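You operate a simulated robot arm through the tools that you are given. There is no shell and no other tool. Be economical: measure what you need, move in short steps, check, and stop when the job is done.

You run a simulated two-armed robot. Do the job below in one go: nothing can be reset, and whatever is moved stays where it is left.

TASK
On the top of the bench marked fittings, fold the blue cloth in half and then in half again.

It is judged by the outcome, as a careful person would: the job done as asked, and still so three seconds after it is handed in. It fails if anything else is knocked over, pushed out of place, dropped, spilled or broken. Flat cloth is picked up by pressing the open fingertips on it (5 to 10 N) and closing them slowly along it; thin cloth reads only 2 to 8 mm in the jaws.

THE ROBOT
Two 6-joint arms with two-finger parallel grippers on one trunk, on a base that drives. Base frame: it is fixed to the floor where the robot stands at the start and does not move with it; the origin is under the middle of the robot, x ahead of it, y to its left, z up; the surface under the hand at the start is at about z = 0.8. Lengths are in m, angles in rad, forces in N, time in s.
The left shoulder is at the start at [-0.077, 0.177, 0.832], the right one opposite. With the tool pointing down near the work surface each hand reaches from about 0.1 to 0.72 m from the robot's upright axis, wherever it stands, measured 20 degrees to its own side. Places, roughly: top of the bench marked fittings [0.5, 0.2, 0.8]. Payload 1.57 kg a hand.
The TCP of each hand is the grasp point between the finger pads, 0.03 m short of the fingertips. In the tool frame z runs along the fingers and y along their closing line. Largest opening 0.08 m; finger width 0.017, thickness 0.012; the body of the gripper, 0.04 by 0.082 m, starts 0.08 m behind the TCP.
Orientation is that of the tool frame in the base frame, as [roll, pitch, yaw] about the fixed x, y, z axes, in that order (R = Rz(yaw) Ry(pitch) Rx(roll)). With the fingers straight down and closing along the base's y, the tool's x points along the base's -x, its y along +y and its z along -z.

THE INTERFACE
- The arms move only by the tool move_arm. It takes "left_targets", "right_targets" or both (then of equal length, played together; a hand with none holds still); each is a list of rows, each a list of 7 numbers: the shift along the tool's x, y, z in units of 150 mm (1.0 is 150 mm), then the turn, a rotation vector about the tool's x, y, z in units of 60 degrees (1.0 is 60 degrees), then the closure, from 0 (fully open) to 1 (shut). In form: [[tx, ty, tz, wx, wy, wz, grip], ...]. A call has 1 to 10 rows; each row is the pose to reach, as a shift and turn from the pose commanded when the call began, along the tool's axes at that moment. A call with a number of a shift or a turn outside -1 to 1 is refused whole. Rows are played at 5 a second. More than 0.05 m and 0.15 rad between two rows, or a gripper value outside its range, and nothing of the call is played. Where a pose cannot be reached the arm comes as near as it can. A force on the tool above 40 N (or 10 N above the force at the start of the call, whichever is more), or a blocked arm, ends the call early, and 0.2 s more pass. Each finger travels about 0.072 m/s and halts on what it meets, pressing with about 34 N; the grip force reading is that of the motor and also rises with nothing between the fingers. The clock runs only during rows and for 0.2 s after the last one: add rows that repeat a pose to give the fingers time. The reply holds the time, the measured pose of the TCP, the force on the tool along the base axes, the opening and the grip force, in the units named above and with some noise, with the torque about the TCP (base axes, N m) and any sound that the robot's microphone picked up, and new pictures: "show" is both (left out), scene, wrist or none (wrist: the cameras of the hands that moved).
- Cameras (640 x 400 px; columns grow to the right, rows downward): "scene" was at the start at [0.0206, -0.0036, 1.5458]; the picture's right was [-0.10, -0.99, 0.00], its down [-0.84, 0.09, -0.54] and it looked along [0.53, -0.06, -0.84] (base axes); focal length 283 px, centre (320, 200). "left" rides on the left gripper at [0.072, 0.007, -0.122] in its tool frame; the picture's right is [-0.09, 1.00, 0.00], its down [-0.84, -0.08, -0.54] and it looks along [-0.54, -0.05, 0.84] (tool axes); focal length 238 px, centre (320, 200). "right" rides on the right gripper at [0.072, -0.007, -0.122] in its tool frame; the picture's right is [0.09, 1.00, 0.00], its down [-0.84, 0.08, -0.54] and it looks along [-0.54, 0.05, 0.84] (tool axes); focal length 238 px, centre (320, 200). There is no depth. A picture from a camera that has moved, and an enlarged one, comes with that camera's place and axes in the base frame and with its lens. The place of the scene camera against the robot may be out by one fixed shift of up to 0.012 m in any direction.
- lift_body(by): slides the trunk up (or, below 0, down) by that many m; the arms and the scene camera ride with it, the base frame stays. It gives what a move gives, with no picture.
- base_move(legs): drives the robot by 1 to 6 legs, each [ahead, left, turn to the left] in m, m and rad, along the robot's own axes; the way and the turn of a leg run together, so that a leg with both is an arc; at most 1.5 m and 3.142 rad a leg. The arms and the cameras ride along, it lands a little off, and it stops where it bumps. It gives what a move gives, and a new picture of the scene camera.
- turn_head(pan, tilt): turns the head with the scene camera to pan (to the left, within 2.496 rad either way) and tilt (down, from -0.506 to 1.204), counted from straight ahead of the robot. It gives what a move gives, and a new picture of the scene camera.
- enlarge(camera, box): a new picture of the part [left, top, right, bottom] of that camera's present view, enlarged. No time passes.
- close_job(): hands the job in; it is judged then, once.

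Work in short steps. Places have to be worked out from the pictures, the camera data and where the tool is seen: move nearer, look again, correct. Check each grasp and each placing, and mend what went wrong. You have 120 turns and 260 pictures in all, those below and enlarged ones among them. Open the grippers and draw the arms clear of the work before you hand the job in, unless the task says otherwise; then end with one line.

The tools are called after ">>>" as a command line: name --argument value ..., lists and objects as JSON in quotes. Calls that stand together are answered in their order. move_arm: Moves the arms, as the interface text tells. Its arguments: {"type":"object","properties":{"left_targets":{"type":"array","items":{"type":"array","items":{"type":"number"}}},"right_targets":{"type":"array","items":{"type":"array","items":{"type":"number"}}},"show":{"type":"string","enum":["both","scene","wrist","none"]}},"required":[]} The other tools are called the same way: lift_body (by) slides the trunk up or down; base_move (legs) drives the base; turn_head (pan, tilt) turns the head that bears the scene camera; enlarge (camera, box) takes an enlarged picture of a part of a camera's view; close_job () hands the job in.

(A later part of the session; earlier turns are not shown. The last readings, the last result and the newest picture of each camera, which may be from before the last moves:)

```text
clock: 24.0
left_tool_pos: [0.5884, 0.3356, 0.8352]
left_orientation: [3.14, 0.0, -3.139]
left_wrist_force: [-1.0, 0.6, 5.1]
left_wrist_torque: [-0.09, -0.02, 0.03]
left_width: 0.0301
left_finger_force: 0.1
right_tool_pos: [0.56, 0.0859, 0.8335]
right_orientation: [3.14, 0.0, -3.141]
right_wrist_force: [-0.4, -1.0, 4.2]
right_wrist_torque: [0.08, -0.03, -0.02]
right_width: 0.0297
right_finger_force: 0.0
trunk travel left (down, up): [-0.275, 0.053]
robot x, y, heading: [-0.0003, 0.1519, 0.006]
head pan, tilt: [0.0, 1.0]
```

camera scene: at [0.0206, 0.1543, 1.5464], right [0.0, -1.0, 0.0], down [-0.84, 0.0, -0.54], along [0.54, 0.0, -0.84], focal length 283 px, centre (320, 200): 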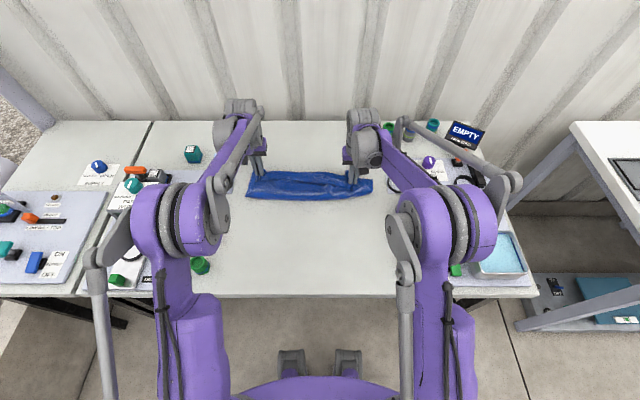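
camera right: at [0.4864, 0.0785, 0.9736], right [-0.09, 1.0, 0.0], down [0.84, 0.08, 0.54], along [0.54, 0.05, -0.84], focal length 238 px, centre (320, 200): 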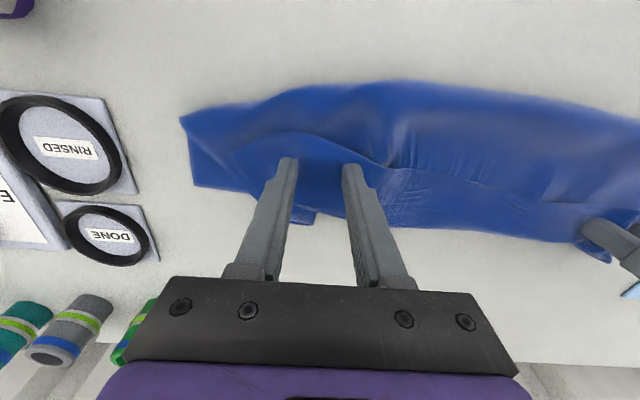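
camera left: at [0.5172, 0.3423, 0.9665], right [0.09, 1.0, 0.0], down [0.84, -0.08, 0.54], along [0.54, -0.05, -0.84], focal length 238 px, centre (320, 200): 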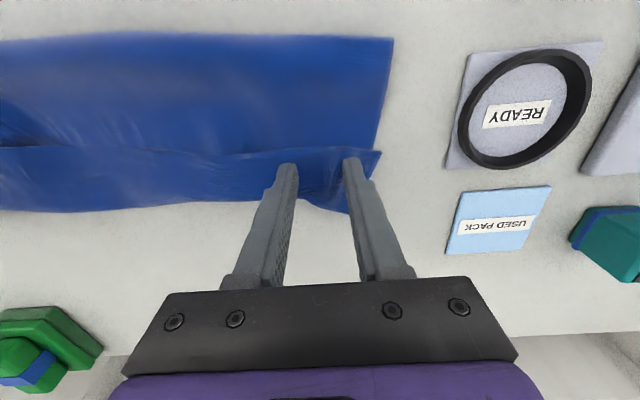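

Both read 4–5 N, which suits catching just the top layer. I'll close slowly.

>>> move_arm --left_targets '[[0, 0, 0.003, 0, 0, 0, 0.68], [0, 0, 0.003, 0, 0, 0, 0.74], [0, 0, 0.003, 0, 0, 0, 0.8], [0, 0, 0.003, 0, 0, 0, 0.86], [0, 0, 0.003, 0, 0, 0, 0.93], [0, 0, 0.003, 0, 0, 0, 1], [0, 0, 0.003, 0, 0, 0, 1], [0, 0, 0.003, 0, 0, 0, 1]]' --right_targets '[[0, 0, 0.004, 0, 0, 0, 0.68], [0, 0, 0.004, 0, 0, 0, 0.74], [0, 0, 0.004, 0, 0, 0, 0.8], [0, 0, 0.004, 0, 0, 0, 0.86], [0, 0, 0.004, 0, 0, 0, 0.93], [0, 0, 0.004, 0, 0, 0, 1], [0, 0, 0.004, 0, 0, 0, 1], [0, 0, 0.004, 0, 0, 0, 1]]' --show "wrist"

```text
clock: 25.8
left_tool_pos: [0.5883, 0.3349, 0.8336]
left_orientation: [3.141, 0.0, -3.138]
left_wrist_force: [0.4, -0.7, -1.1]
left_wrist_torque: [0.01, -0.01, -0.01]
left_width: 0.0
left_finger_force: 21.2
right_tool_pos: [0.5602, 0.0866, 0.8343]
right_orientation: [3.141, 0.0, -3.141]
right_wrist_force: [-0.4, 0.4, 3.4]
right_wrist_torque: [0.0, 0.02, 0.01]
right_width: 0.0024
right_finger_force: 24.1
trunk travel left (down, up): [-0.275, 0.053]
robot x, y, heading: [-0.0006, 0.1525, -0.003]
head pan, tilt: [0.0, 1.0]
camera right: at [0.4891, 0.08, 0.957], right [-0.09, 1.0, 0.0], down [0.84, 0.08, 0.54], along [0.54, 0.05, -0.84], focal length 238 px, centre (320, 200)
camera left: at [0.517, 0.341, 0.9563], right [0.09, 1.0, 0.0], down [0.84, -0.08, 0.54], along [0.54, -0.05, -0.84], focal length 238 px, centre (320, 200)
```

right: 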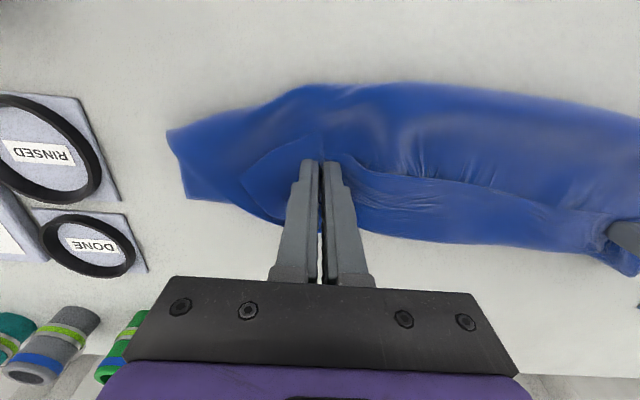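
left: 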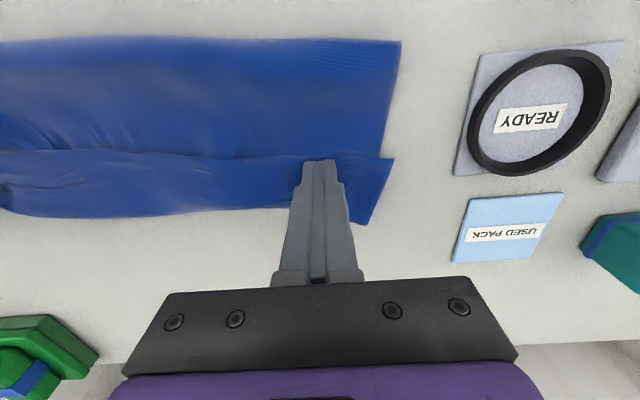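

The right holds a single ridge and the left missed. I'll reopen the left, shift slightly onto the margin, and press a bit harder.

>>> move_arm --left_targets '[[0, 0, -0.04, 0, 0, 0, 1], [-0.03, 0.03, -0.05, 0, 0, 0, 0.7], [-0.03, 0.03, -0.05, 0, 0, 0, 0.58], [-0.03, 0.03, -0.02, 0, 0, 0, 0.58], [-0.03, 0.03, 0.0, 0, 0, 0, 0.58], [-0.03, 0.03, 0.008, 0, 0, 0, 0.58], [-0.03, 0.03, 0.012, 0, 0, 0, 0.58], [-0.03, 0.03, 0.012, 0, 0, 0, 0.58]]' --show "wrist"

```text
clock: 27.6
left_tool_pos: [0.5935, 0.3399, 0.8332]
left_orientation: [3.14, 0.003, -3.136]
left_wrist_force: [0.8, 2.6, 8.8]
left_wrist_torque: [0.01, -0.05, 0.01]
left_width: 0.0337
left_finger_force: 0.0
right_tool_pos: [0.5597, 0.088, 0.8348]
right_orientation: [3.141, 0.002, -3.139]
right_wrist_force: [0.1, 0.8, 1.6]
right_wrist_torque: [0.03, -0.02, -0.01]
right_width: 0.0024
right_finger_force: 23.6
trunk travel left (down, up): [-0.275, 0.053]
robot x, y, heading: [-0.0011, 0.1505, -0.0]
head pan, tilt: [0.0, 1.0]
camera left: at [0.521, 0.3461, 0.955], right [0.09, 1.0, 0.0], down [0.84, -0.08, 0.54], along [0.54, -0.05, -0.84], focal length 238 px, centre (320, 200)
```

left: 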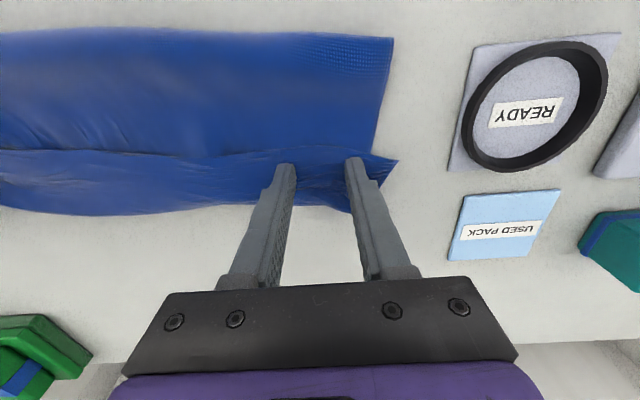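

Left is now pressing at 9 N, so I'll close slowly with slight downward follow.

>>> move_arm --left_targets '[[0, 0, 0.002, 0, 0, 0, 0.65], [0, 0, 0.003, 0, 0, 0, 0.7], [0, 0, 0.004, 0, 0, 0, 0.76], [0, 0, 0.005, 0, 0, 0, 0.82], [0, 0, 0.006, 0, 0, 0, 0.88], [0, 0, 0.006, 0, 0, 0, 0.94], [0, 0, 0.006, 0, 0, 0, 1], [0, 0, 0.006, 0, 0, 0, 1], [0, 0, 0.006, 0, 0, 0, 1]]' --show "wrist"

```text
clock: 29.6
left_tool_pos: [0.5915, 0.3399, 0.834]
left_orientation: [3.139, 0.001, -3.139]
left_wrist_force: [0.2, -7.7, 15.6]
left_wrist_torque: [-0.29, -0.08, -0.07]
left_width: 0.0
left_finger_force: 21.6
right_tool_pos: [0.5592, 0.087, 0.8346]
right_orientation: [3.142, 0.001, -3.141]
right_wrist_force: [1.0, 3.0, 2.0]
right_wrist_torque: [0.15, -0.1, 0.06]
right_width: 0.0022
right_finger_force: 24.1
trunk travel left (down, up): [-0.275, 0.053]
robot x, y, heading: [-0.0018, 0.1434, 0.007]
head pan, tilt: [0.0, 1.0]
camera left: at [0.5206, 0.3454, 0.9544], right [0.09, 1.0, 0.0], down [0.84, -0.08, 0.54], along [0.54, -0.05, -0.84], focal length 238 px, centre (320, 200)
```

left: 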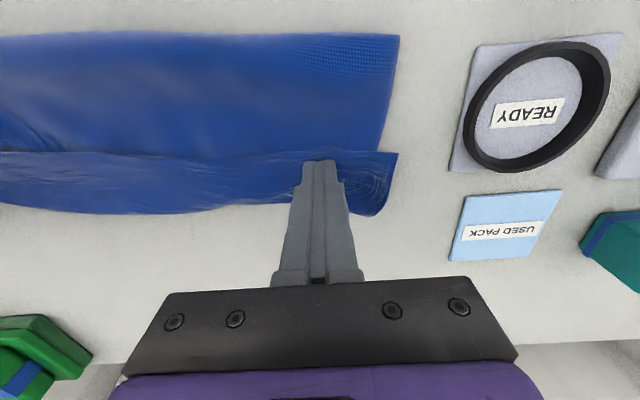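

Still nothing between the left fingers. I'll retry with the wider 40 mm opening and about 10–12 N, which worked before.

>>> move_arm --left_targets '[[0, 0, -0.05, 0, 0, 0, 1], [0, 0.03, -0.06, 0, 0, 0, 0.7], [0, 0.03, -0.06, 0, 0, 0, 0.45], [0, 0.03, -0.03, 0, 0, 0, 0.45], [0, 0.03, -0.01, 0, 0, 0, 0.45], [0, 0.03, 0.0, 0, 0, 0, 0.45], [0, 0.03, 0.006, 0, 0, 0, 0.45], [0, 0.03, 0.006, 0, 0, 0, 0.45]]' --show "wrist"

```text
clock: 31.5
left_tool_pos: [0.5921, 0.3437, 0.8322]
left_orientation: [3.14, 0.004, -3.139]
left_wrist_force: [1.0, 0.3, 24.3]
left_wrist_torque: [-0.6, -0.14, 0.02]
left_width: 0.0426
left_finger_force: 0.1
right_tool_pos: [0.5595, 0.0864, 0.8356]
right_orientation: [3.141, 0.002, -3.139]
right_wrist_force: [-0.7, -0.5, 1.3]
right_wrist_torque: [0.01, 0.02, -0.02]
right_width: 0.0026
right_finger_force: 23.4
trunk travel left (down, up): [-0.275, 0.053]
robot x, y, heading: [-0.0, 0.151, -0.001]
head pan, tilt: [0.0, 1.0]
stopped in row 8 (left hand): the force on the tool passed its limit at 41 N (the readings are from after the stop); the commanded pose is now the measured one
camera left: at [0.5208, 0.3497, 0.9538], right [0.09, 1.0, 0.0], down [0.84, -0.08, 0.55], along [0.54, -0.05, -0.84], focal length 238 px, centre (320, 200)
```

left: 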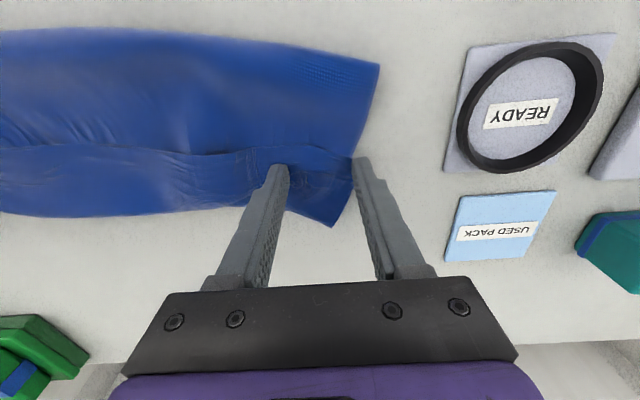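

The cloth end shifted and the outer left finger is now off it. I'll lift, move 18 mm inward and re-contact more softly.

>>> move_arm --left_targets '[[0, 0, -0.05, 0, 0, 0, 0.45], [0, -0.12, -0.05, 0, 0, 0, 0.45], [0, -0.12, -0.02, 0, 0, 0, 0.45], [0, -0.12, -0.01, 0, 0, 0, 0.45], [0, -0.12, -0.006, 0, 0, 0, 0.45], [0, -0.12, -0.006, 0, 0, 0, 0.45]]' --show "wrist"

```text
clock: 32.9
left_tool_pos: [0.5932, 0.3265, 0.8332]
left_orientation: [3.14, 0.003, -3.139]
left_wrist_force: [3.5, -0.7, 21.2]
left_wrist_torque: [-0.21, -0.15, 0.04]
left_width: 0.0437
left_finger_force: 0.1
right_tool_pos: [0.5597, 0.0864, 0.8358]
right_orientation: [-3.14, 0.002, -3.14]
right_wrist_force: [0.2, -0.2, 0.5]
right_wrist_torque: [-0.01, 0.03, 0.01]
right_width: 0.0024
right_finger_force: 24.2
trunk travel left (down, up): [-0.275, 0.053]
robot x, y, heading: [0.0037, 0.1501, 0.002]
head pan, tilt: [0.0, 1.0]
camera left: at [0.5214, 0.3322, 0.954], right [0.09, 1.0, 0.0], down [0.83, -0.08, 0.55], along [0.54, -0.05, -0.84], focal length 238 px, centre (320, 200)
```

left: 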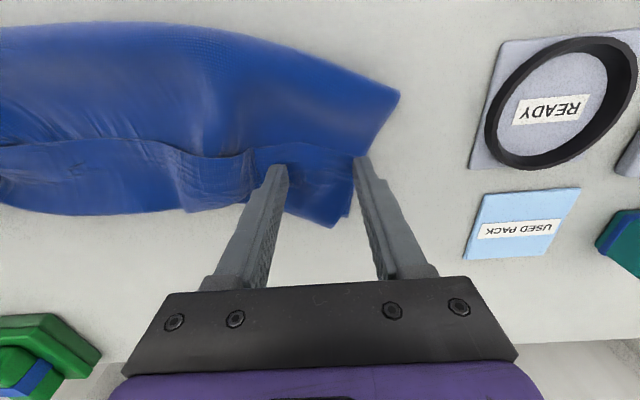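

The cloth is bunching under the left fingers. I'll raise the left hand well clear, then use the right hand's good grip to unfold its side back toward me and restart the fold cleanly.

>>> move_arm --left_targets '[[0, 0, -0.06, 0, 0, 0, 0.45], [0, 0, -0.3, 0, 0, 0, 0.45], [0, 0, -0.6, 0, 0, 0, 0.45]]' --show "none"

>>> move_arm --right_targets '[[0, 0, -0.15, 0, 0, 0, 1], [0, 0, -0.4, 0, 0, 0, 1], [0.05, -0.05, -0.65, 0, 0, 0, 1], [0.25, -0.1, -0.8, 0, 0, 0, 1], [0.45, -0.15, -0.8, 0, 0, 0, 1], [0.65, -0.2, -0.8, 0, 0, 0, 1]]' --show "both"

```text
clock: 33.7
left_tool_pos: [0.5923, 0.3269, 0.9226]
left_orientation: [3.141, 0.002, -3.139]
left_wrist_force: [-0.6, 0.0, -0.4]
left_wrist_torque: [0.04, 0.02, 0.0]
left_width: 0.0437
left_finger_force: 0.0
right_tool_pos: [0.5599, 0.0879, 0.8346]
right_orientation: [3.141, 0.001, -3.139]
right_wrist_force: [-0.7, 0.0, 3.4]
right_wrist_torque: [0.0, 0.01, 0.01]
right_width: 0.0025
right_finger_force: 24.3
trunk travel left (down, up): [-0.275, 0.053]
robot x, y, heading: [-0.0024, 0.1487, 0.004]
head pan, tilt: [0.0, 1.0]
```

```text
clock: 35.1
left_tool_pos: [0.593, 0.3264, 0.9226]
left_orientation: [3.138, 0.004, -3.137]
left_wrist_force: [-0.3, 0.6, 0.0]
left_wrist_torque: [-0.02, 0.02, 0.0]
left_width: 0.0438
left_finger_force: 0.2
right_tool_pos: [0.464, 0.0584, 0.9556]
right_orientation: [3.141, 0.002, -3.139]
right_wrist_force: [-1.0, 0.4, -0.3]
right_wrist_torque: [-0.02, -0.03, 0.01]
right_width: 0.0024
right_finger_force: 23.9
trunk travel left (down, up): [-0.275, 0.053]
robot x, y, heading: [0.0008, 0.1502, -0.0]
head pan, tilt: [0.0, 1.0]
camera scene: at [0.0199, 0.1543, 1.5462], right [0.0, -1.0, 0.0], down [-0.84, 0.0, -0.54], along [0.54, 0.0, -0.84], focal length 283 px, centre (320, 200)
camera right: at [0.3917, 0.0513, 1.0771], right [-0.09, 1.0, 0.0], down [0.84, 0.08, 0.54], along [0.54, 0.05, -0.84], focal length 238 px, centre (320, 200)
```

scene: 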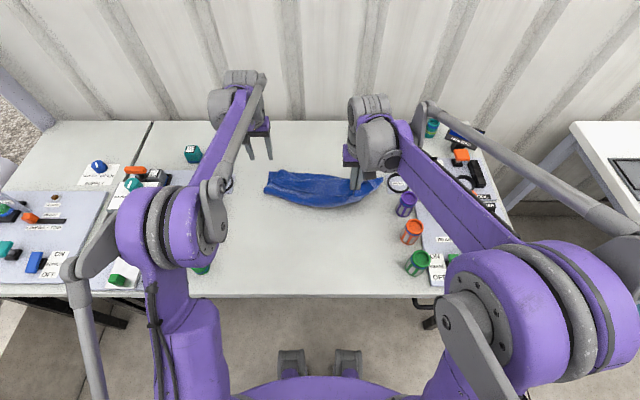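
right: 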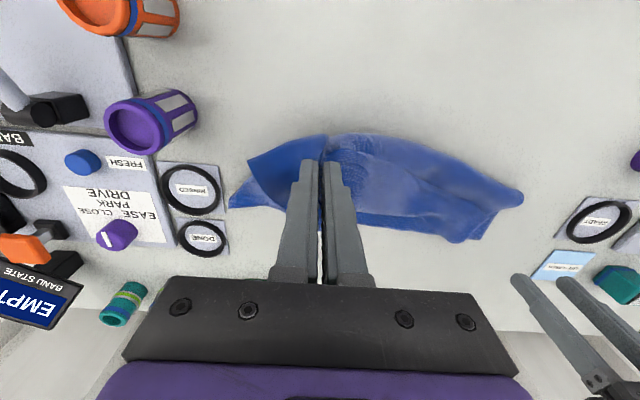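

The right side is lifting as a single sheet. I'll carry it on toward me and lay it down near (.33,.03).

>>> move_arm --right_targets '[[0.2, -0.03, 0.05, 0, 0, 0, 1], [0.4, -0.06, 0.15, 0, 0, 0, 1], [0.6, -0.1, 0.3, 0, 0, 0, 1], [0.78, -0.13, 0.5, 0, 0, 0, 1], [0.9, -0.16, 0.7, 0, 0, 0, 1], [0.9, -0.16, 0.78, 0, 0, 0, 1]]' --show "scene"

>>> enlarge --camera "scene" --box '[210, 140, 410, 265]'

```text
clock: 36.5
left_tool_pos: [0.5939, 0.3279, 0.9223]
left_orientation: [3.139, 0.001, -3.138]
left_wrist_force: [0.4, -0.4, -0.5]
left_wrist_torque: [0.02, 0.03, 0.03]
left_width: 0.0441
left_finger_force: 0.0
right_tool_pos: [0.3286, 0.0311, 0.8381]
right_orientation: [3.141, 0.0, -3.14]
right_wrist_force: [0.9, 0.4, 2.0]
right_wrist_torque: [0.0, -0.02, 0.03]
right_width: 0.0023
right_finger_force: 24.4
trunk travel left (down, up): [-0.275, 0.053]
robot x, y, heading: [-0.0018, 0.1525, 0.003]
head pan, tilt: [0.0, 1.0]
camera scene: at [0.0216, 0.1547, 1.5462], right [0.0, -1.0, 0.0], down [-0.84, 0.0, -0.54], along [0.54, 0.0, -0.84], focal length 283 px, centre (320, 200)
```

scene: 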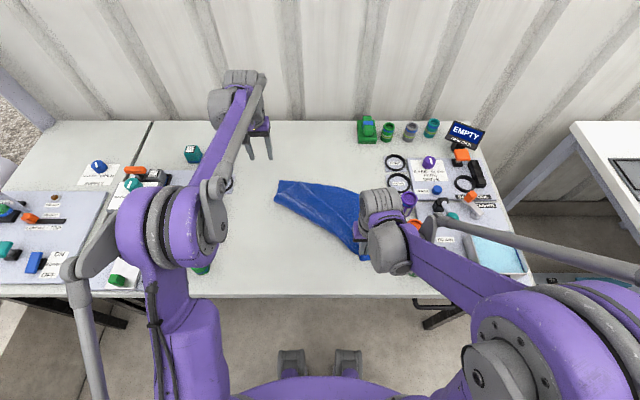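

```text
3.20 times, centred on (310, 202) of scene
camera zoom: at [0.0216, 0.1547, 1.5462], right [0.0, -1.0, 0.0], down [-0.84, 0.0, -0.54], along [0.54, 0.0, -0.84], focal length 906 px, centre (352, 192)
```

zoom: 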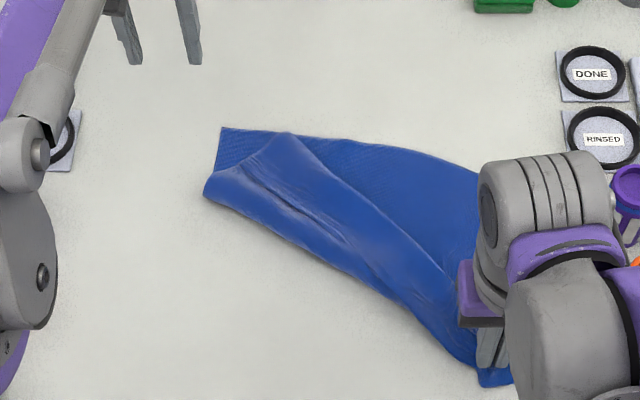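

Unfolding works and the right corner is back near. Next the left hand goes above the flap's other corner, about (.545,.225).

>>> move_arm --left_targets '[[0.1, -0.23, 0.1, 0, 0, 0, 0.5], [0.2, -0.46, 0.22, 0, 0, 0, 0.5], [0.33, -0.69, 0.34, 0, 0, 0, 0.5]]' --show "wrist"

```text
clock: 37.3
left_tool_pos: [0.5444, 0.2242, 0.8724]
left_orientation: [3.138, -0.001, -3.138]
left_wrist_force: [0.2, 0.0, 0.2]
left_wrist_torque: [0.0, 0.01, 0.0]
left_width: 0.0399
left_finger_force: 0.1
right_tool_pos: [0.3294, 0.0318, 0.838]
right_orientation: [3.141, 0.001, -3.139]
right_wrist_force: [0.0, 0.9, 1.2]
right_wrist_torque: [0.0, 0.0, 0.04]
right_width: 0.0023
right_finger_force: 24.0
trunk travel left (down, up): [-0.275, 0.053]
robot x, y, heading: [0.0054, 0.152, 0.001]
head pan, tilt: [0.0, 1.0]
camera left: at [0.4731, 0.2291, 0.993], right [0.09, 1.0, 0.0], down [0.84, -0.08, 0.54], along [0.54, -0.05, -0.84], focal length 238 px, centre (320, 200)
```

left: 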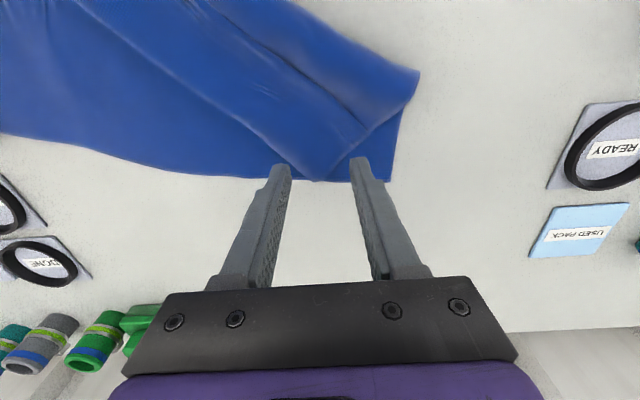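

The flap's corner apex is at about (300,178), so I'll centre the fingers on the flap just inside it and descend.

>>> move_arm --left_targets '[[0.05, -0.05, 0.1, 0, 0, 0, 0.5], [0.08, -0.075, 0.18, 0, 0, 0, 0.5], [0.08, -0.075, 0.22, 0, 0, 0, 0.5], [0.08, -0.075, 0.235, 0, 0, 0, 0.5], [0.08, -0.075, 0.245, 0, 0, 0, 0.5]]' --show "wrist"

```text
clock: 38.5
left_tool_pos: [0.5317, 0.2118, 0.8337]
left_orientation: [3.138, 0.003, -3.138]
left_wrist_force: [0.5, 0.4, 2.1]
left_wrist_torque: [0.03, 0.04, -0.01]
left_width: 0.0401
left_finger_force: 0.2
right_tool_pos: [0.3284, 0.0324, 0.8375]
right_orientation: [3.142, 0.001, -3.14]
right_wrist_force: [0.1, 0.1, 0.9]
right_wrist_torque: [0.0, 0.01, -0.03]
right_width: 0.0022
right_finger_force: 23.7
trunk travel left (down, up): [-0.275, 0.053]
robot x, y, heading: [0.0017, 0.1511, -0.001]
head pan, tilt: [0.0, 1.0]
camera left: at [0.4602, 0.2174, 0.955], right [0.09, 1.0, 0.0], down [0.84, -0.08, 0.54], along [0.54, -0.05, -0.84], focal length 238 px, centre (320, 200)
```

left: 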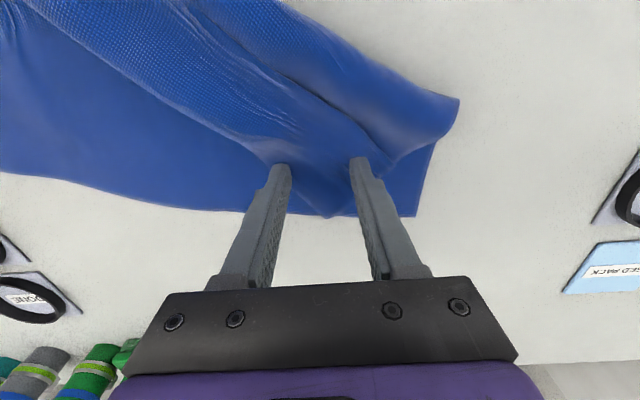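

Both fingers are on the flap at 2 N. I'll press to about 8 N, then close slowly.

>>> move_arm --left_targets '[[0, 0, 0.006, 0, 0, 0, 0.5], [0, 0, 0.009, 0, 0, 0, 0.5], [0, 0, 0.009, 0, 0, 0, 0.57], [0, 0, 0.009, 0, 0, 0, 0.64], [0, 0, 0.009, 0, 0, 0, 0.71], [0, 0, 0.009, 0, 0, 0, 0.78], [0, 0, 0.009, 0, 0, 0, 0.86], [0, 0, 0.009, 0, 0, 0, 0.94], [0, 0, 0.009, 0, 0, 0, 1], [0, 0, 0.009, 0, 0, 0, 1]]' --show "wrist"

```text
clock: 40.7
left_tool_pos: [0.5321, 0.2114, 0.832]
left_orientation: [3.139, 0.004, -3.137]
left_wrist_force: [1.3, 2.3, 12.8]
left_wrist_torque: [0.06, -0.05, -0.04]
left_width: 0.0
left_finger_force: 21.3
right_tool_pos: [0.3283, 0.0314, 0.8382]
right_orientation: [-3.141, 0.002, -3.139]
right_wrist_force: [0.9, 0.5, 1.2]
right_wrist_torque: [0.01, 0.0, -0.01]
right_width: 0.0027
right_finger_force: 23.7
trunk travel left (down, up): [-0.275, 0.053]
robot x, y, heading: [-0.0041, 0.155, -0.001]
head pan, tilt: [0.0, 1.0]
camera left: at [0.4599, 0.2173, 0.9539], right [0.09, 1.0, 0.0], down [0.84, -0.08, 0.54], along [0.54, -0.05, -0.84], focal length 238 px, centre (320, 200)
```

left: 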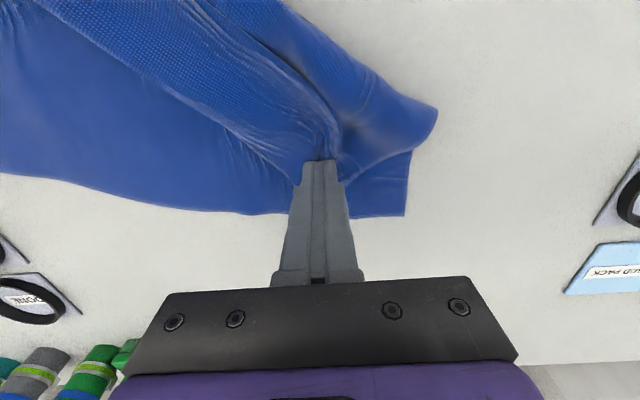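

Cloth bunched, but the reading is 0, so it slipped out. I'll reopen here and retry with lighter pressure (~5 N).

>>> move_arm --left_targets '[[0, 0, -0.08, 0, 0, 0, 1], [0, 0, -0.1, 0, 0, 0, 0.6], [0, 0, -0.1, 0, 0, 0, 0.4], [0, 0, -0.04, 0, 0, 0, 0.4], [0, 0, -0.01, 0, 0, 0, 0.4], [0, 0, -0.003, 0, 0, 0, 0.4], [0, 0, -0.003, 0, 0, 0, 0.4]]' --show "wrist"

```text
clock: 42.3
left_tool_pos: [0.5324, 0.2113, 0.8341]
left_orientation: [3.141, 0.003, -3.136]
left_wrist_force: [-0.7, -0.2, 4.0]
left_wrist_torque: [0.13, 0.03, 0.04]
left_width: 0.0478
left_finger_force: 0.0
right_tool_pos: [0.3295, 0.0312, 0.8379]
right_orientation: [3.141, 0.0, -3.14]
right_wrist_force: [0.2, -0.8, 0.8]
right_wrist_torque: [-0.04, -0.01, -0.02]
right_width: 0.0022
right_finger_force: 23.7
trunk travel left (down, up): [-0.275, 0.053]
robot x, y, heading: [-0.0023, 0.1509, -0.001]
head pan, tilt: [0.0, 1.0]
camera left: at [0.4605, 0.2169, 0.9542], right [0.09, 1.0, 0.0], down [0.84, -0.08, 0.54], along [0.54, -0.05, -0.84], focal length 238 px, centre (320, 200)
```

left: 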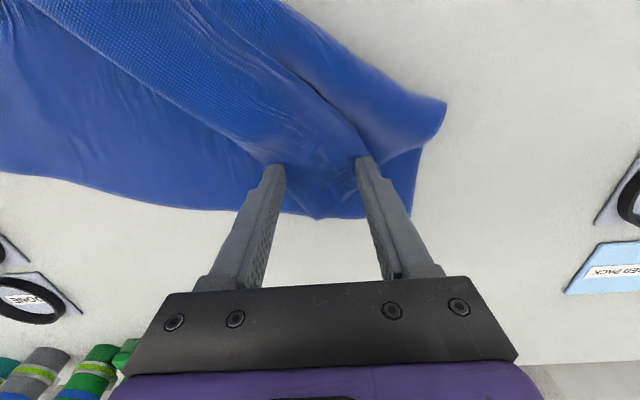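

>>> move_arm --left_targets '[[0, 0, 0.001, 0, 0, 0, 0.46], [0, 0, 0.001, 0, 0, 0, 0.52], [0, 0, 0.001, 0, 0, 0, 0.58], [0, 0, 0.001, 0, 0, 0, 0.64], [0, 0, 0.001, 0, 0, 0, 0.7], [0, 0, 0.001, 0, 0, 0, 0.76], [0, 0, 0.001, 0, 0, 0, 0.83], [0, 0, 0.001, 0, 0, 0, 0.91], [0, 0, 0.001, 0, 0, 0, 1], [0, 0, 0.001, 0, 0, 0, 1]]' --show "wrist"

```text
clock: 44.5
left_tool_pos: [0.5318, 0.2109, 0.8344]
left_orientation: [3.139, 0.002, -3.138]
left_wrist_force: [-1.4, -0.9, 4.1]
left_wrist_torque: [-0.01, 0.03, 0.03]
left_width: 0.0022
left_finger_force: 24.0
right_tool_pos: [0.3287, 0.0322, 0.8384]
right_orientation: [-3.141, 0.002, -3.14]
right_wrist_force: [0.7, 1.6, 1.7]
right_wrist_torque: [0.01, -0.05, 0.0]
right_width: 0.0023
right_finger_force: 24.5
trunk travel left (down, up): [-0.275, 0.053]
robot x, y, heading: [0.0031, 0.1522, 0.002]
head pan, tilt: [0.0, 1.0]
camera left: at [0.4602, 0.2168, 0.9545], right [0.09, 1.0, 0.0], down [0.84, -0.08, 0.54], along [0.54, -0.05, -0.84], focal length 238 px, centre (320, 200)
```

left: 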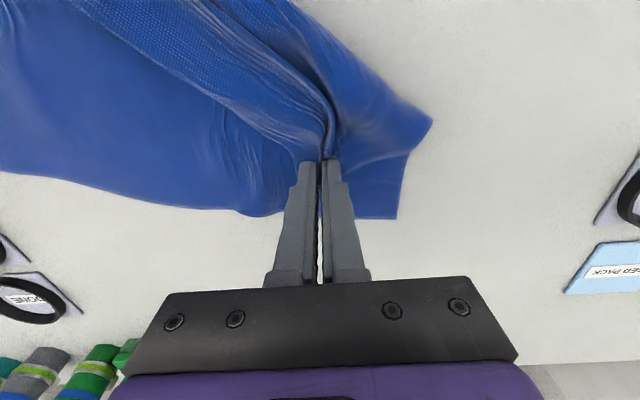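

The left now holds a single ridge of the flap (2.2 mm). I'll lift it and carry it toward its original near-left place.

>>> move_arm --left_targets '[[0, 0, -0.15, 0, 0, 0, 1], [0, 0.1, -0.4, 0, 0, 0, 1], [0.1, 0.3, -0.6, 0, 0, 0, 1], [0.3, 0.5, -0.65, 0, 0, 0, 1], [0.5, 0.7, -0.65, 0, 0, 0, 1], [0.7, 0.9, -0.65, 0, 0, 0, 1]]' --show "scene"

>>> enlarge --camera "scene" --box '[200, 130, 424, 270]'

```text
clock: 45.7
left_tool_pos: [0.4608, 0.3027, 0.9304]
left_orientation: [-3.127, -0.001, 3.141]
left_wrist_force: [-10.5, -24.2, -7.7]
left_wrist_torque: [-0.71, 0.22, 0.24]
left_width: 0.0027
left_finger_force: 23.8
right_tool_pos: [0.3308, 0.0377, 0.8378]
right_orientation: [3.126, 0.005, -3.134]
right_wrist_force: [10.5, 24.6, 9.3]
right_wrist_torque: [0.76, -0.37, 0.2]
right_width: 0.0022
right_finger_force: 24.4
trunk travel left (down, up): [-0.275, 0.053]
robot x, y, heading: [0.0025, 0.1529, -0.002]
head pan, tilt: [0.0, 1.0]
stopped in row 5 (left hand): the force on the tool passed its limit at 44 N (the readings are from after the stop); the commanded pose is now the measured one
camera scene: at [0.0209, 0.1549, 1.5462], right [0.0, -1.0, 0.0], down [-0.84, 0.0, -0.54], along [0.54, 0.0, -0.84], focal length 283 px, centre (320, 200)
```

scene: 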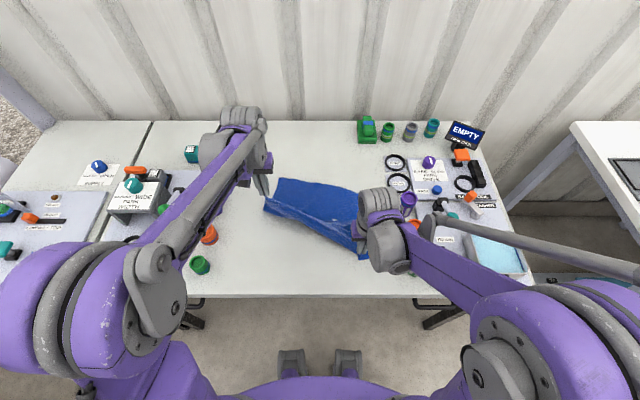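

```text
2.86 times, centred on (312, 200) of scene
camera zoom: at [0.0209, 0.1549, 1.5462], right [0.0, -1.0, 0.0], down [-0.84, 0.0, -0.54], along [0.54, 0.0, -0.84], focal length 809 px, centre (343, 200)
```

zoom: 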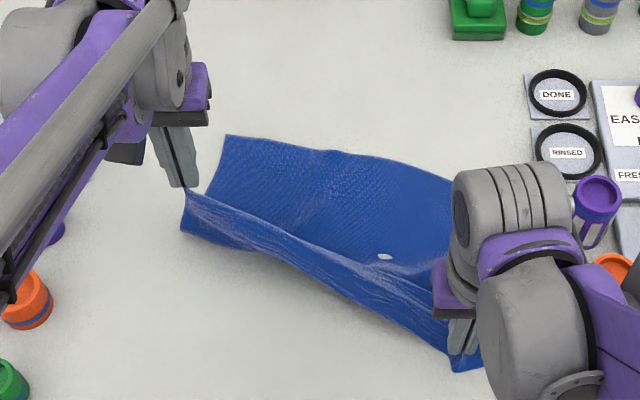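

The edge is taut between hands, so I'll ease the left inward and bring it on toward me and down to about (.35,.33).

>>> move_arm --left_targets '[[0.1, -0.1, 0, 0, 0, 0, 1], [0.3, -0.08, 0.05, 0, 0, 0, 1], [0.5, 0.0, 0.18, 0, 0, 0, 1], [0.65, 0.06, 0.38, 0, 0, 0, 1], [0.73, 0.1, 0.58, 0, 0, 0, 1]]' --show "scene"

>>> enlarge --camera "scene" --box '[200, 130, 424, 270]'

```text
clock: 46.9
left_tool_pos: [0.3511, 0.3176, 0.8402]
left_orientation: [-3.133, 0.0, -3.141]
left_wrist_force: [-0.1, -0.5, 1.7]
left_wrist_torque: [-0.06, 0.03, 0.0]
left_width: 0.002
left_finger_force: 23.8
right_tool_pos: [0.3303, 0.0349, 0.8376]
right_orientation: [3.133, 0.002, -3.136]
right_wrist_force: [-0.2, 0.7, -0.2]
right_wrist_torque: [0.05, 0.0, 0.01]
right_width: 0.0022
right_finger_force: 23.4
trunk travel left (down, up): [-0.275, 0.053]
robot x, y, heading: [0.0025, 0.1495, 0.002]
head pan, tilt: [0.0, 1.0]
camera scene: at [0.0216, 0.1546, 1.5463], right [0.0, -1.0, 0.0], down [-0.84, 0.0, -0.54], along [0.54, 0.0, -0.84], focal length 283 px, centre (320, 200)
```

scene: 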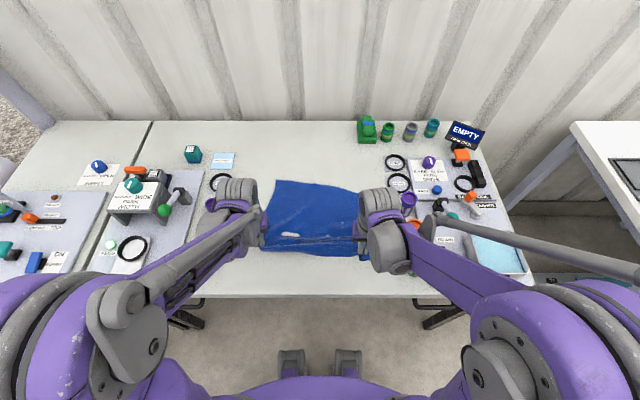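

```text
2.86 times, centred on (312, 200) of scene
camera zoom: at [0.0216, 0.1546, 1.5463], right [0.0, -1.0, 0.0], down [-0.84, 0.0, -0.54], along [0.54, 0.0, -0.84], focal length 809 px, centre (343, 200)
```

zoom: 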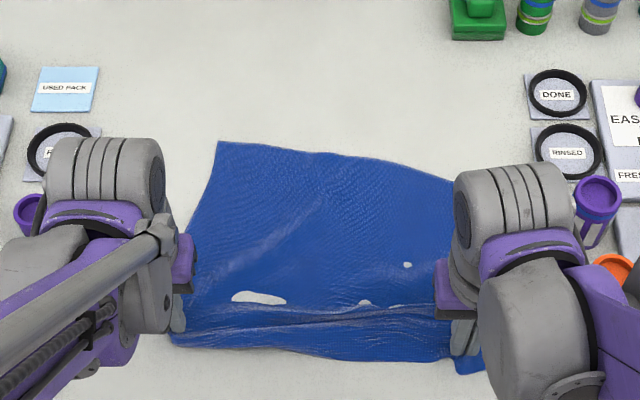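

The cloth is spread out again. I'll release both hands, lift clear and inspect, including those white patches.

>>> move_arm --left_targets '[[0, 0, 0, 0, 0, 0, 0.8], [0, 0, 0, 0, 0, 0, 0.6], [0, 0, 0, 0, 0, 0, 0.45], [0, 0, -0.2, 0, 0, 0, 0.45], [0, 0, -0.5, 0, 0, 0, 0.45], [0.1, 0.2, -0.7, 0, 0, 0, 0.45], [0.3, 0.35, -0.9, 0, 0, 0, 0.45]]' --right_targets '[[0, 0, 0, 0, 0, 0, 0.8], [0, 0, 0, 0, 0, 0, 0.6], [0, 0, 0, 0, 0, 0, 0.45], [0, 0, -0.2, 0, 0, 0, 0.45], [0, 0, -0.5, 0, 0, 0, 0.45], [0.1, -0.2, -0.7, 0, 0, 0, 0.45], [0.3, -0.4, -0.9, 0, 0, 0, 0.45]]' --show "scene"

>>> enlarge --camera "scene" --box '[200, 130, 424, 270]'

```text
refused: row 7 steps farther than a row can; nothing moved
```

```text
2.86 times, centred on (312, 200) of scene
camera zoom: at [0.0216, 0.1546, 1.5463], right [0.0, -1.0, 0.0], down [-0.84, 0.0, -0.54], along [0.54, 0.0, -0.84], focal length 809 px, centre (343, 200)
```

zoom: 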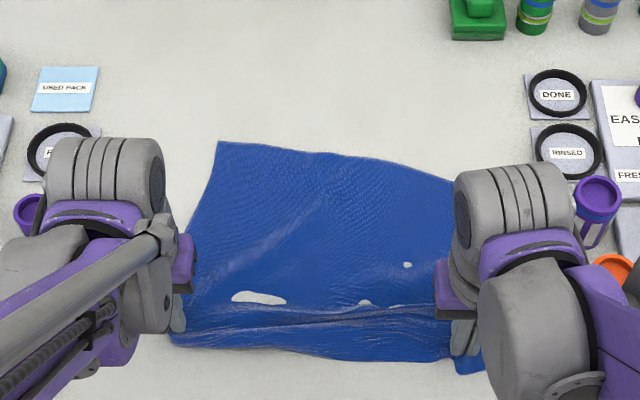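

The last step was too large; I'll shorten it.

>>> move_arm --left_targets '[[0, 0, 0, 0, 0, 0, 0.8], [0, 0, 0, 0, 0, 0, 0.6], [0, 0, 0, 0, 0, 0, 0.45], [0, 0, -0.2, 0, 0, 0, 0.45], [0, 0, -0.5, 0, 0, 0, 0.45], [0.1, 0.15, -0.7, 0, 0, 0, 0.45], [0.3, 0.3, -0.85, 0, 0, 0, 0.45]]' --right_targets '[[0, 0, 0, 0, 0, 0, 0.8], [0, 0, 0, 0, 0, 0, 0.6], [0, 0, 0, 0, 0, 0, 0.45], [0, 0, -0.2, 0, 0, 0, 0.45], [0, 0, -0.5, 0, 0, 0, 0.45], [0.1, -0.15, -0.7, 0, 0, 0, 0.45], [0.3, -0.3, -0.85, 0, 0, 0, 0.45]]' --show "scene"

>>> enlarge --camera "scene" --box '[200, 130, 424, 270]'

```text
clock: 48.5
left_tool_pos: [0.3021, 0.3668, 0.9684]
left_orientation: [-3.135, 0.0, -3.141]
left_wrist_force: [0.2, 0.0, 0.1]
left_wrist_torque: [0.0, 0.0, 0.01]
left_width: 0.0442
left_finger_force: 0.1
right_tool_pos: [0.2815, -0.0096, 0.964]
right_orientation: [3.135, 0.006, -3.135]
right_wrist_force: [-0.5, 1.2, 0.2]
right_wrist_torque: [-0.02, -0.03, 0.02]
right_width: 0.044
right_finger_force: 0.0
trunk travel left (down, up): [-0.275, 0.053]
robot x, y, heading: [-0.001, 0.1521, -0.002]
head pan, tilt: [0.0, 1.0]
camera scene: at [0.0174, 0.1543, 1.5461], right [0.0, -1.0, 0.0], down [-0.84, 0.0, -0.54], along [0.54, 0.0, -0.84], focal length 283 px, centre (320, 200)
```

scene: 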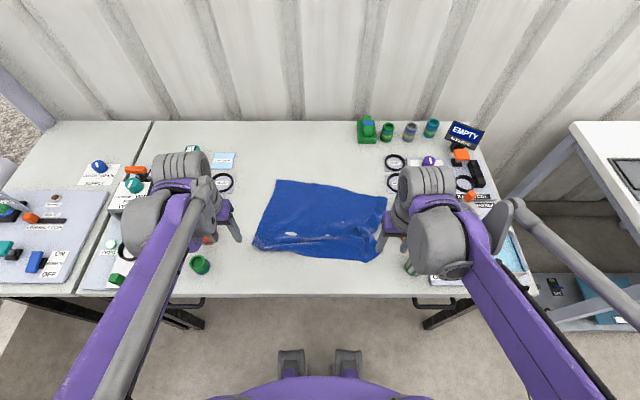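

```text
2.86 times, centred on (312, 200) of scene
camera zoom: at [0.0174, 0.1543, 1.5461], right [0.0, -1.0, 0.0], down [-0.84, 0.0, -0.54], along [0.54, 0.0, -0.84], focal length 809 px, centre (343, 200)
```

zoom: 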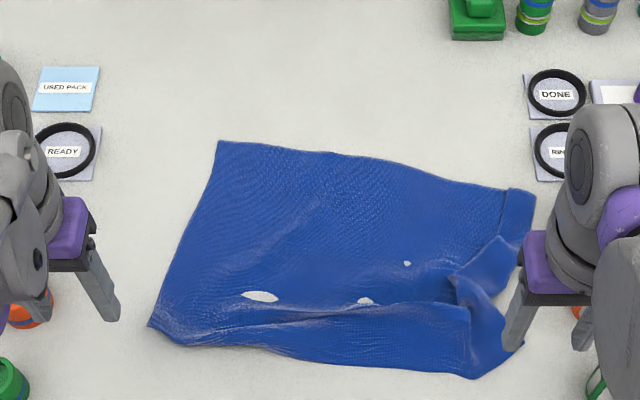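

Mostly unfolded, with a pleat along the near side and a tucked right-near corner. I'll look closer at these areas with the wrist cameras.

>>> move_arm --left_targets '[[0, -0.2, 0, 0, 0, 0, 0.45], [0, -0.4, 0, 0, 0, 0, 0.45], [0, -0.6, 0, 0, 0, 0, 0.45]]' --right_targets '[[0, 0.1, 0, 0, 0, 0, 0.45], [0, 0.1, 0, 0, 0, 0, 0.45], [0, 0.1, 0, 0, 0, 0, 0.45]]' --show "wrist"

```text
clock: 49.3
left_tool_pos: [0.3071, 0.2754, 0.9743]
left_orientation: [-3.134, -0.003, -3.139]
left_wrist_force: [0.4, 0.5, 0.9]
left_wrist_torque: [0.04, 0.0, 0.02]
left_width: 0.0442
left_finger_force: 0.0
right_tool_pos: [0.2849, 0.0039, 0.9636]
right_orientation: [3.134, 0.002, -3.137]
right_wrist_force: [-0.2, 0.2, -0.3]
right_wrist_torque: [-0.03, 0.0, 0.0]
right_width: 0.0441
right_finger_force: 0.0
trunk travel left (down, up): [-0.275, 0.053]
robot x, y, heading: [0.0, 0.1518, 0.003]
head pan, tilt: [0.0, 1.0]
camera right: at [0.2125, -0.0056, 1.0857], right [-0.1, 1.0, 0.01], down [0.84, 0.08, 0.54], along [0.54, 0.06, -0.84], focal length 238 px, centre (320, 200)
camera left: at [0.2352, 0.2828, 1.0943], right [0.09, 1.0, -0.01], down [0.84, -0.07, 0.54], along [0.54, -0.05, -0.84], focal length 238 px, centre (320, 200)
```

right: 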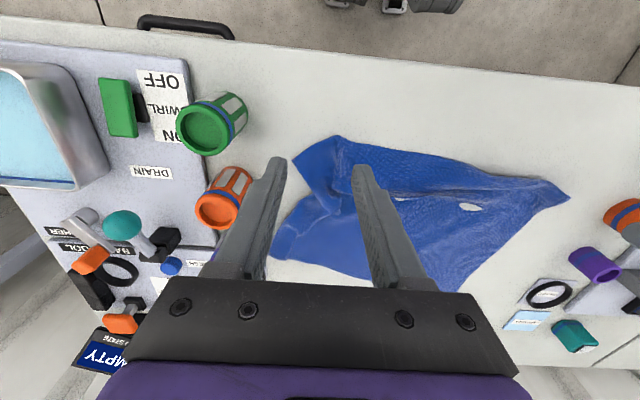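
left: 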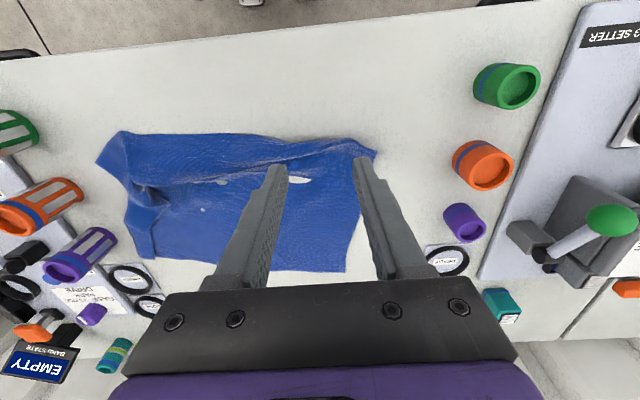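

I'll zoom into both wrist views on the pleat and patches.

>>> enlarge --camera "left" --box '[90, 120, 400, 280]'

>>> enlarge --camera "right" --box '[260, 120, 580, 290]'

```text
2.06 times, centred on (245, 200) of left
camera zoom: at [0.2352, 0.2828, 1.0943], right [0.09, 1.0, -0.01], down [0.84, -0.07, 0.54], along [0.54, -0.05, -0.84], focal length 492 px, centre (475, 200)
```

zoom: 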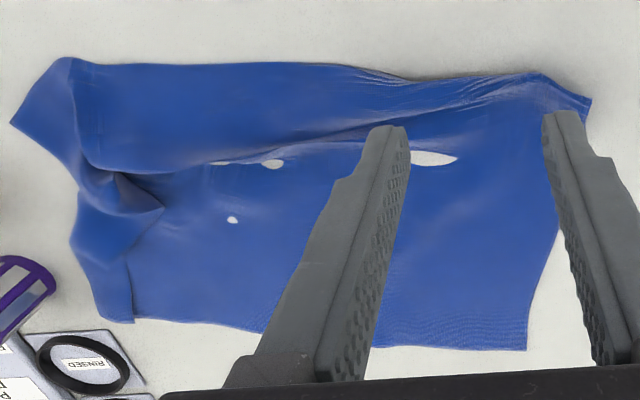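

```text
2.00 times, centred on (420, 205) of right
camera zoom: at [0.2125, -0.0056, 1.0857], right [-0.1, 1.0, 0.01], down [0.84, 0.08, 0.54], along [0.54, 0.06, -0.84], focal length 477 px, centre (120, 190)
```

zoom: 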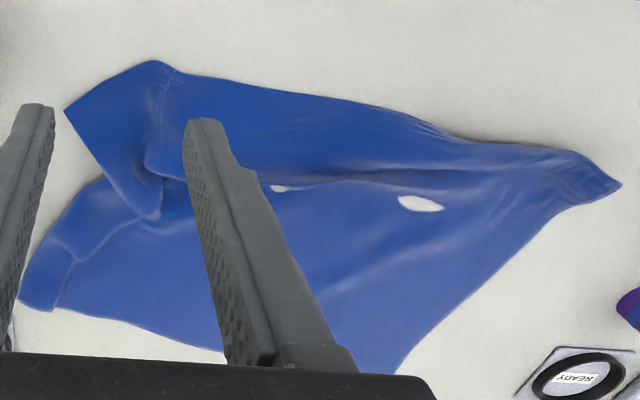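

The white patches look like the bench rendering through where the cloth lies flat. Plan: pinch the two near corners very close to the edge, lift the cloth so it hangs straight, then re-lay it. First I'll hover at the corners.

>>> move_arm --left_targets '[[-0.06, 0.06, 0.22, 0, 0, 0, 0.52], [-0.12, 0.12, 0.44, 0, 0, 0, 0.52], [-0.18, 0.18, 0.66, 0, 0, 0, 0.52], [-0.24, 0.245, 0.84, 0, 0, 0, 0.52]]' --right_targets '[[-0.067, 0.013, 0.2, 0, 0, 0, 0.52], [-0.133, 0.026, 0.4, 0, 0, 0, 0.52], [-0.2, 0.04, 0.6, 0, 0, 0, 0.52], [-0.267, 0.053, 0.77, 0, 0, 0, 0.52]]' --show "wrist"

```text
clock: 50.3
left_tool_pos: [0.3428, 0.3111, 0.846]
left_orientation: [-3.135, -0.002, -3.139]
left_wrist_force: [0.1, 0.3, 0.8]
left_wrist_torque: [0.0, 0.03, 0.04]
left_width: 0.0385
left_finger_force: 0.1
right_tool_pos: [0.3271, 0.0102, 0.8497]
right_orientation: [3.133, 0.001, -3.137]
right_wrist_force: [-0.1, 0.7, -0.1]
right_wrist_torque: [0.01, 0.02, -0.02]
right_width: 0.0385
right_finger_force: 0.0
trunk travel left (down, up): [-0.275, 0.053]
robot x, y, heading: [0.0001, 0.1467, 0.002]
head pan, tilt: [0.0, 1.0]
camera right: at [0.255, 0.0031, 0.9711], right [-0.1, 1.0, 0.01], down [0.84, 0.08, 0.54], along [0.54, 0.06, -0.84], focal length 238 px, centre (320, 200)
camera left: at [0.2714, 0.3185, 0.9668], right [0.09, 1.0, -0.01], down [0.84, -0.07, 0.54], along [0.54, -0.06, -0.84], focal length 238 px, centre (320, 200)
```

right: 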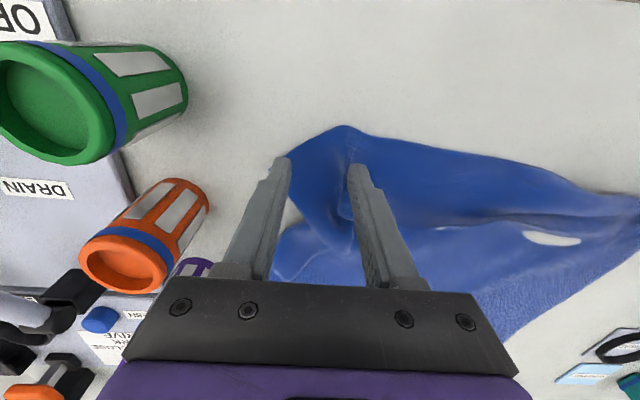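
left: 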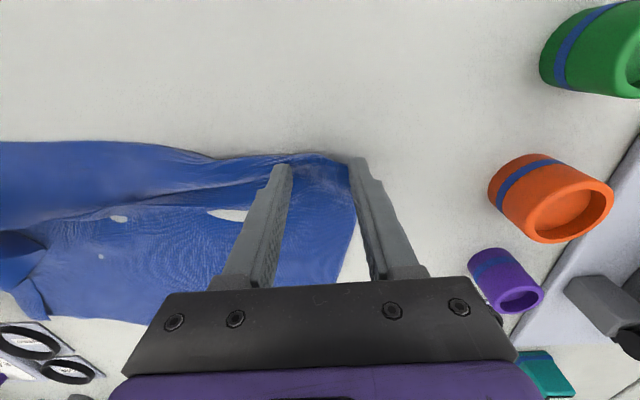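

Small corrections: left hand 14 mm inward, right hand 12 mm inward, then down to near contact.

>>> move_arm --left_targets '[[-0.03, -0.095, 0.0, 0, 0, 0, 0.52], [-0.03, -0.095, 0.03, 0, 0, 0, 0.52], [-0.03, -0.095, 0.06, 0, 0, 0, 0.52], [-0.03, -0.095, 0.075, 0, 0, 0, 0.52]]' --right_targets '[[0.02, 0.08, 0.0, 0, 0, 0, 0.52], [0.02, 0.08, 0.04, 0, 0, 0, 0.52], [0.02, 0.08, 0.08, 0, 0, 0, 0.52], [0.02, 0.08, 0.1, 0, 0, 0, 0.52]]' --show "wrist"

```text
clock: 51.3
left_tool_pos: [0.3474, 0.2984, 0.8339]
left_orientation: [-3.134, 0.001, -3.141]
left_wrist_force: [1.3, -0.2, 0.4]
left_wrist_torque: [0.0, 0.01, 0.01]
left_width: 0.0382
left_finger_force: 0.0
right_tool_pos: [0.3224, 0.0245, 0.8349]
right_orientation: [3.133, 0.004, -3.136]
right_wrist_force: [0.3, -0.1, -0.6]
right_wrist_torque: [0.01, 0.02, -0.04]
right_width: 0.0383
right_finger_force: 0.0
trunk travel left (down, up): [-0.275, 0.053]
robot x, y, heading: [0.0036, 0.1487, -0.001]
head pan, tilt: [0.0, 1.0]
camera right: at [0.2511, 0.0165, 0.9568], right [-0.1, 1.0, 0.01], down [0.84, 0.08, 0.54], along [0.54, 0.06, -0.84], focal length 238 px, centre (320, 200)
camera left: at [0.2751, 0.3055, 0.9558], right [0.09, 1.0, -0.01], down [0.84, -0.07, 0.54], along [0.54, -0.06, -0.84], focal length 238 px, centre (320, 200)
```

right: 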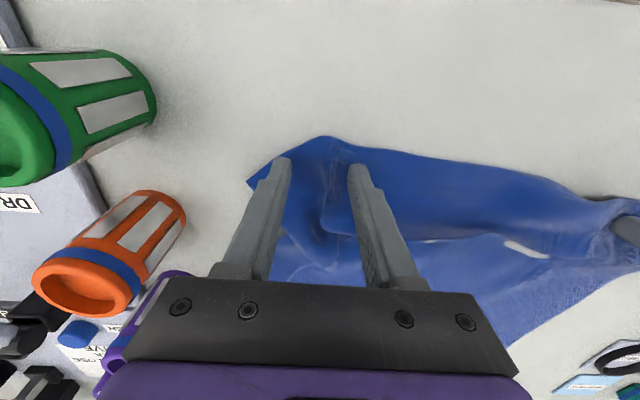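
left: 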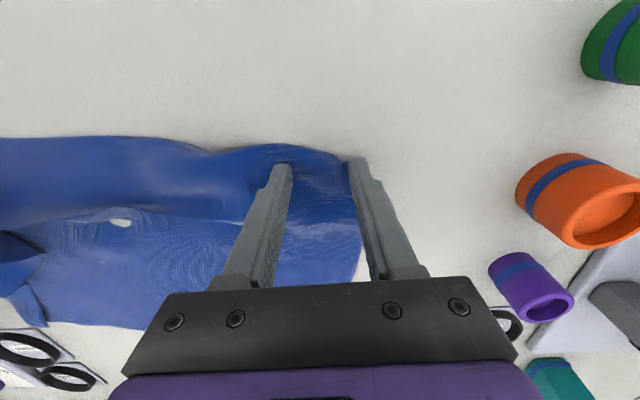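

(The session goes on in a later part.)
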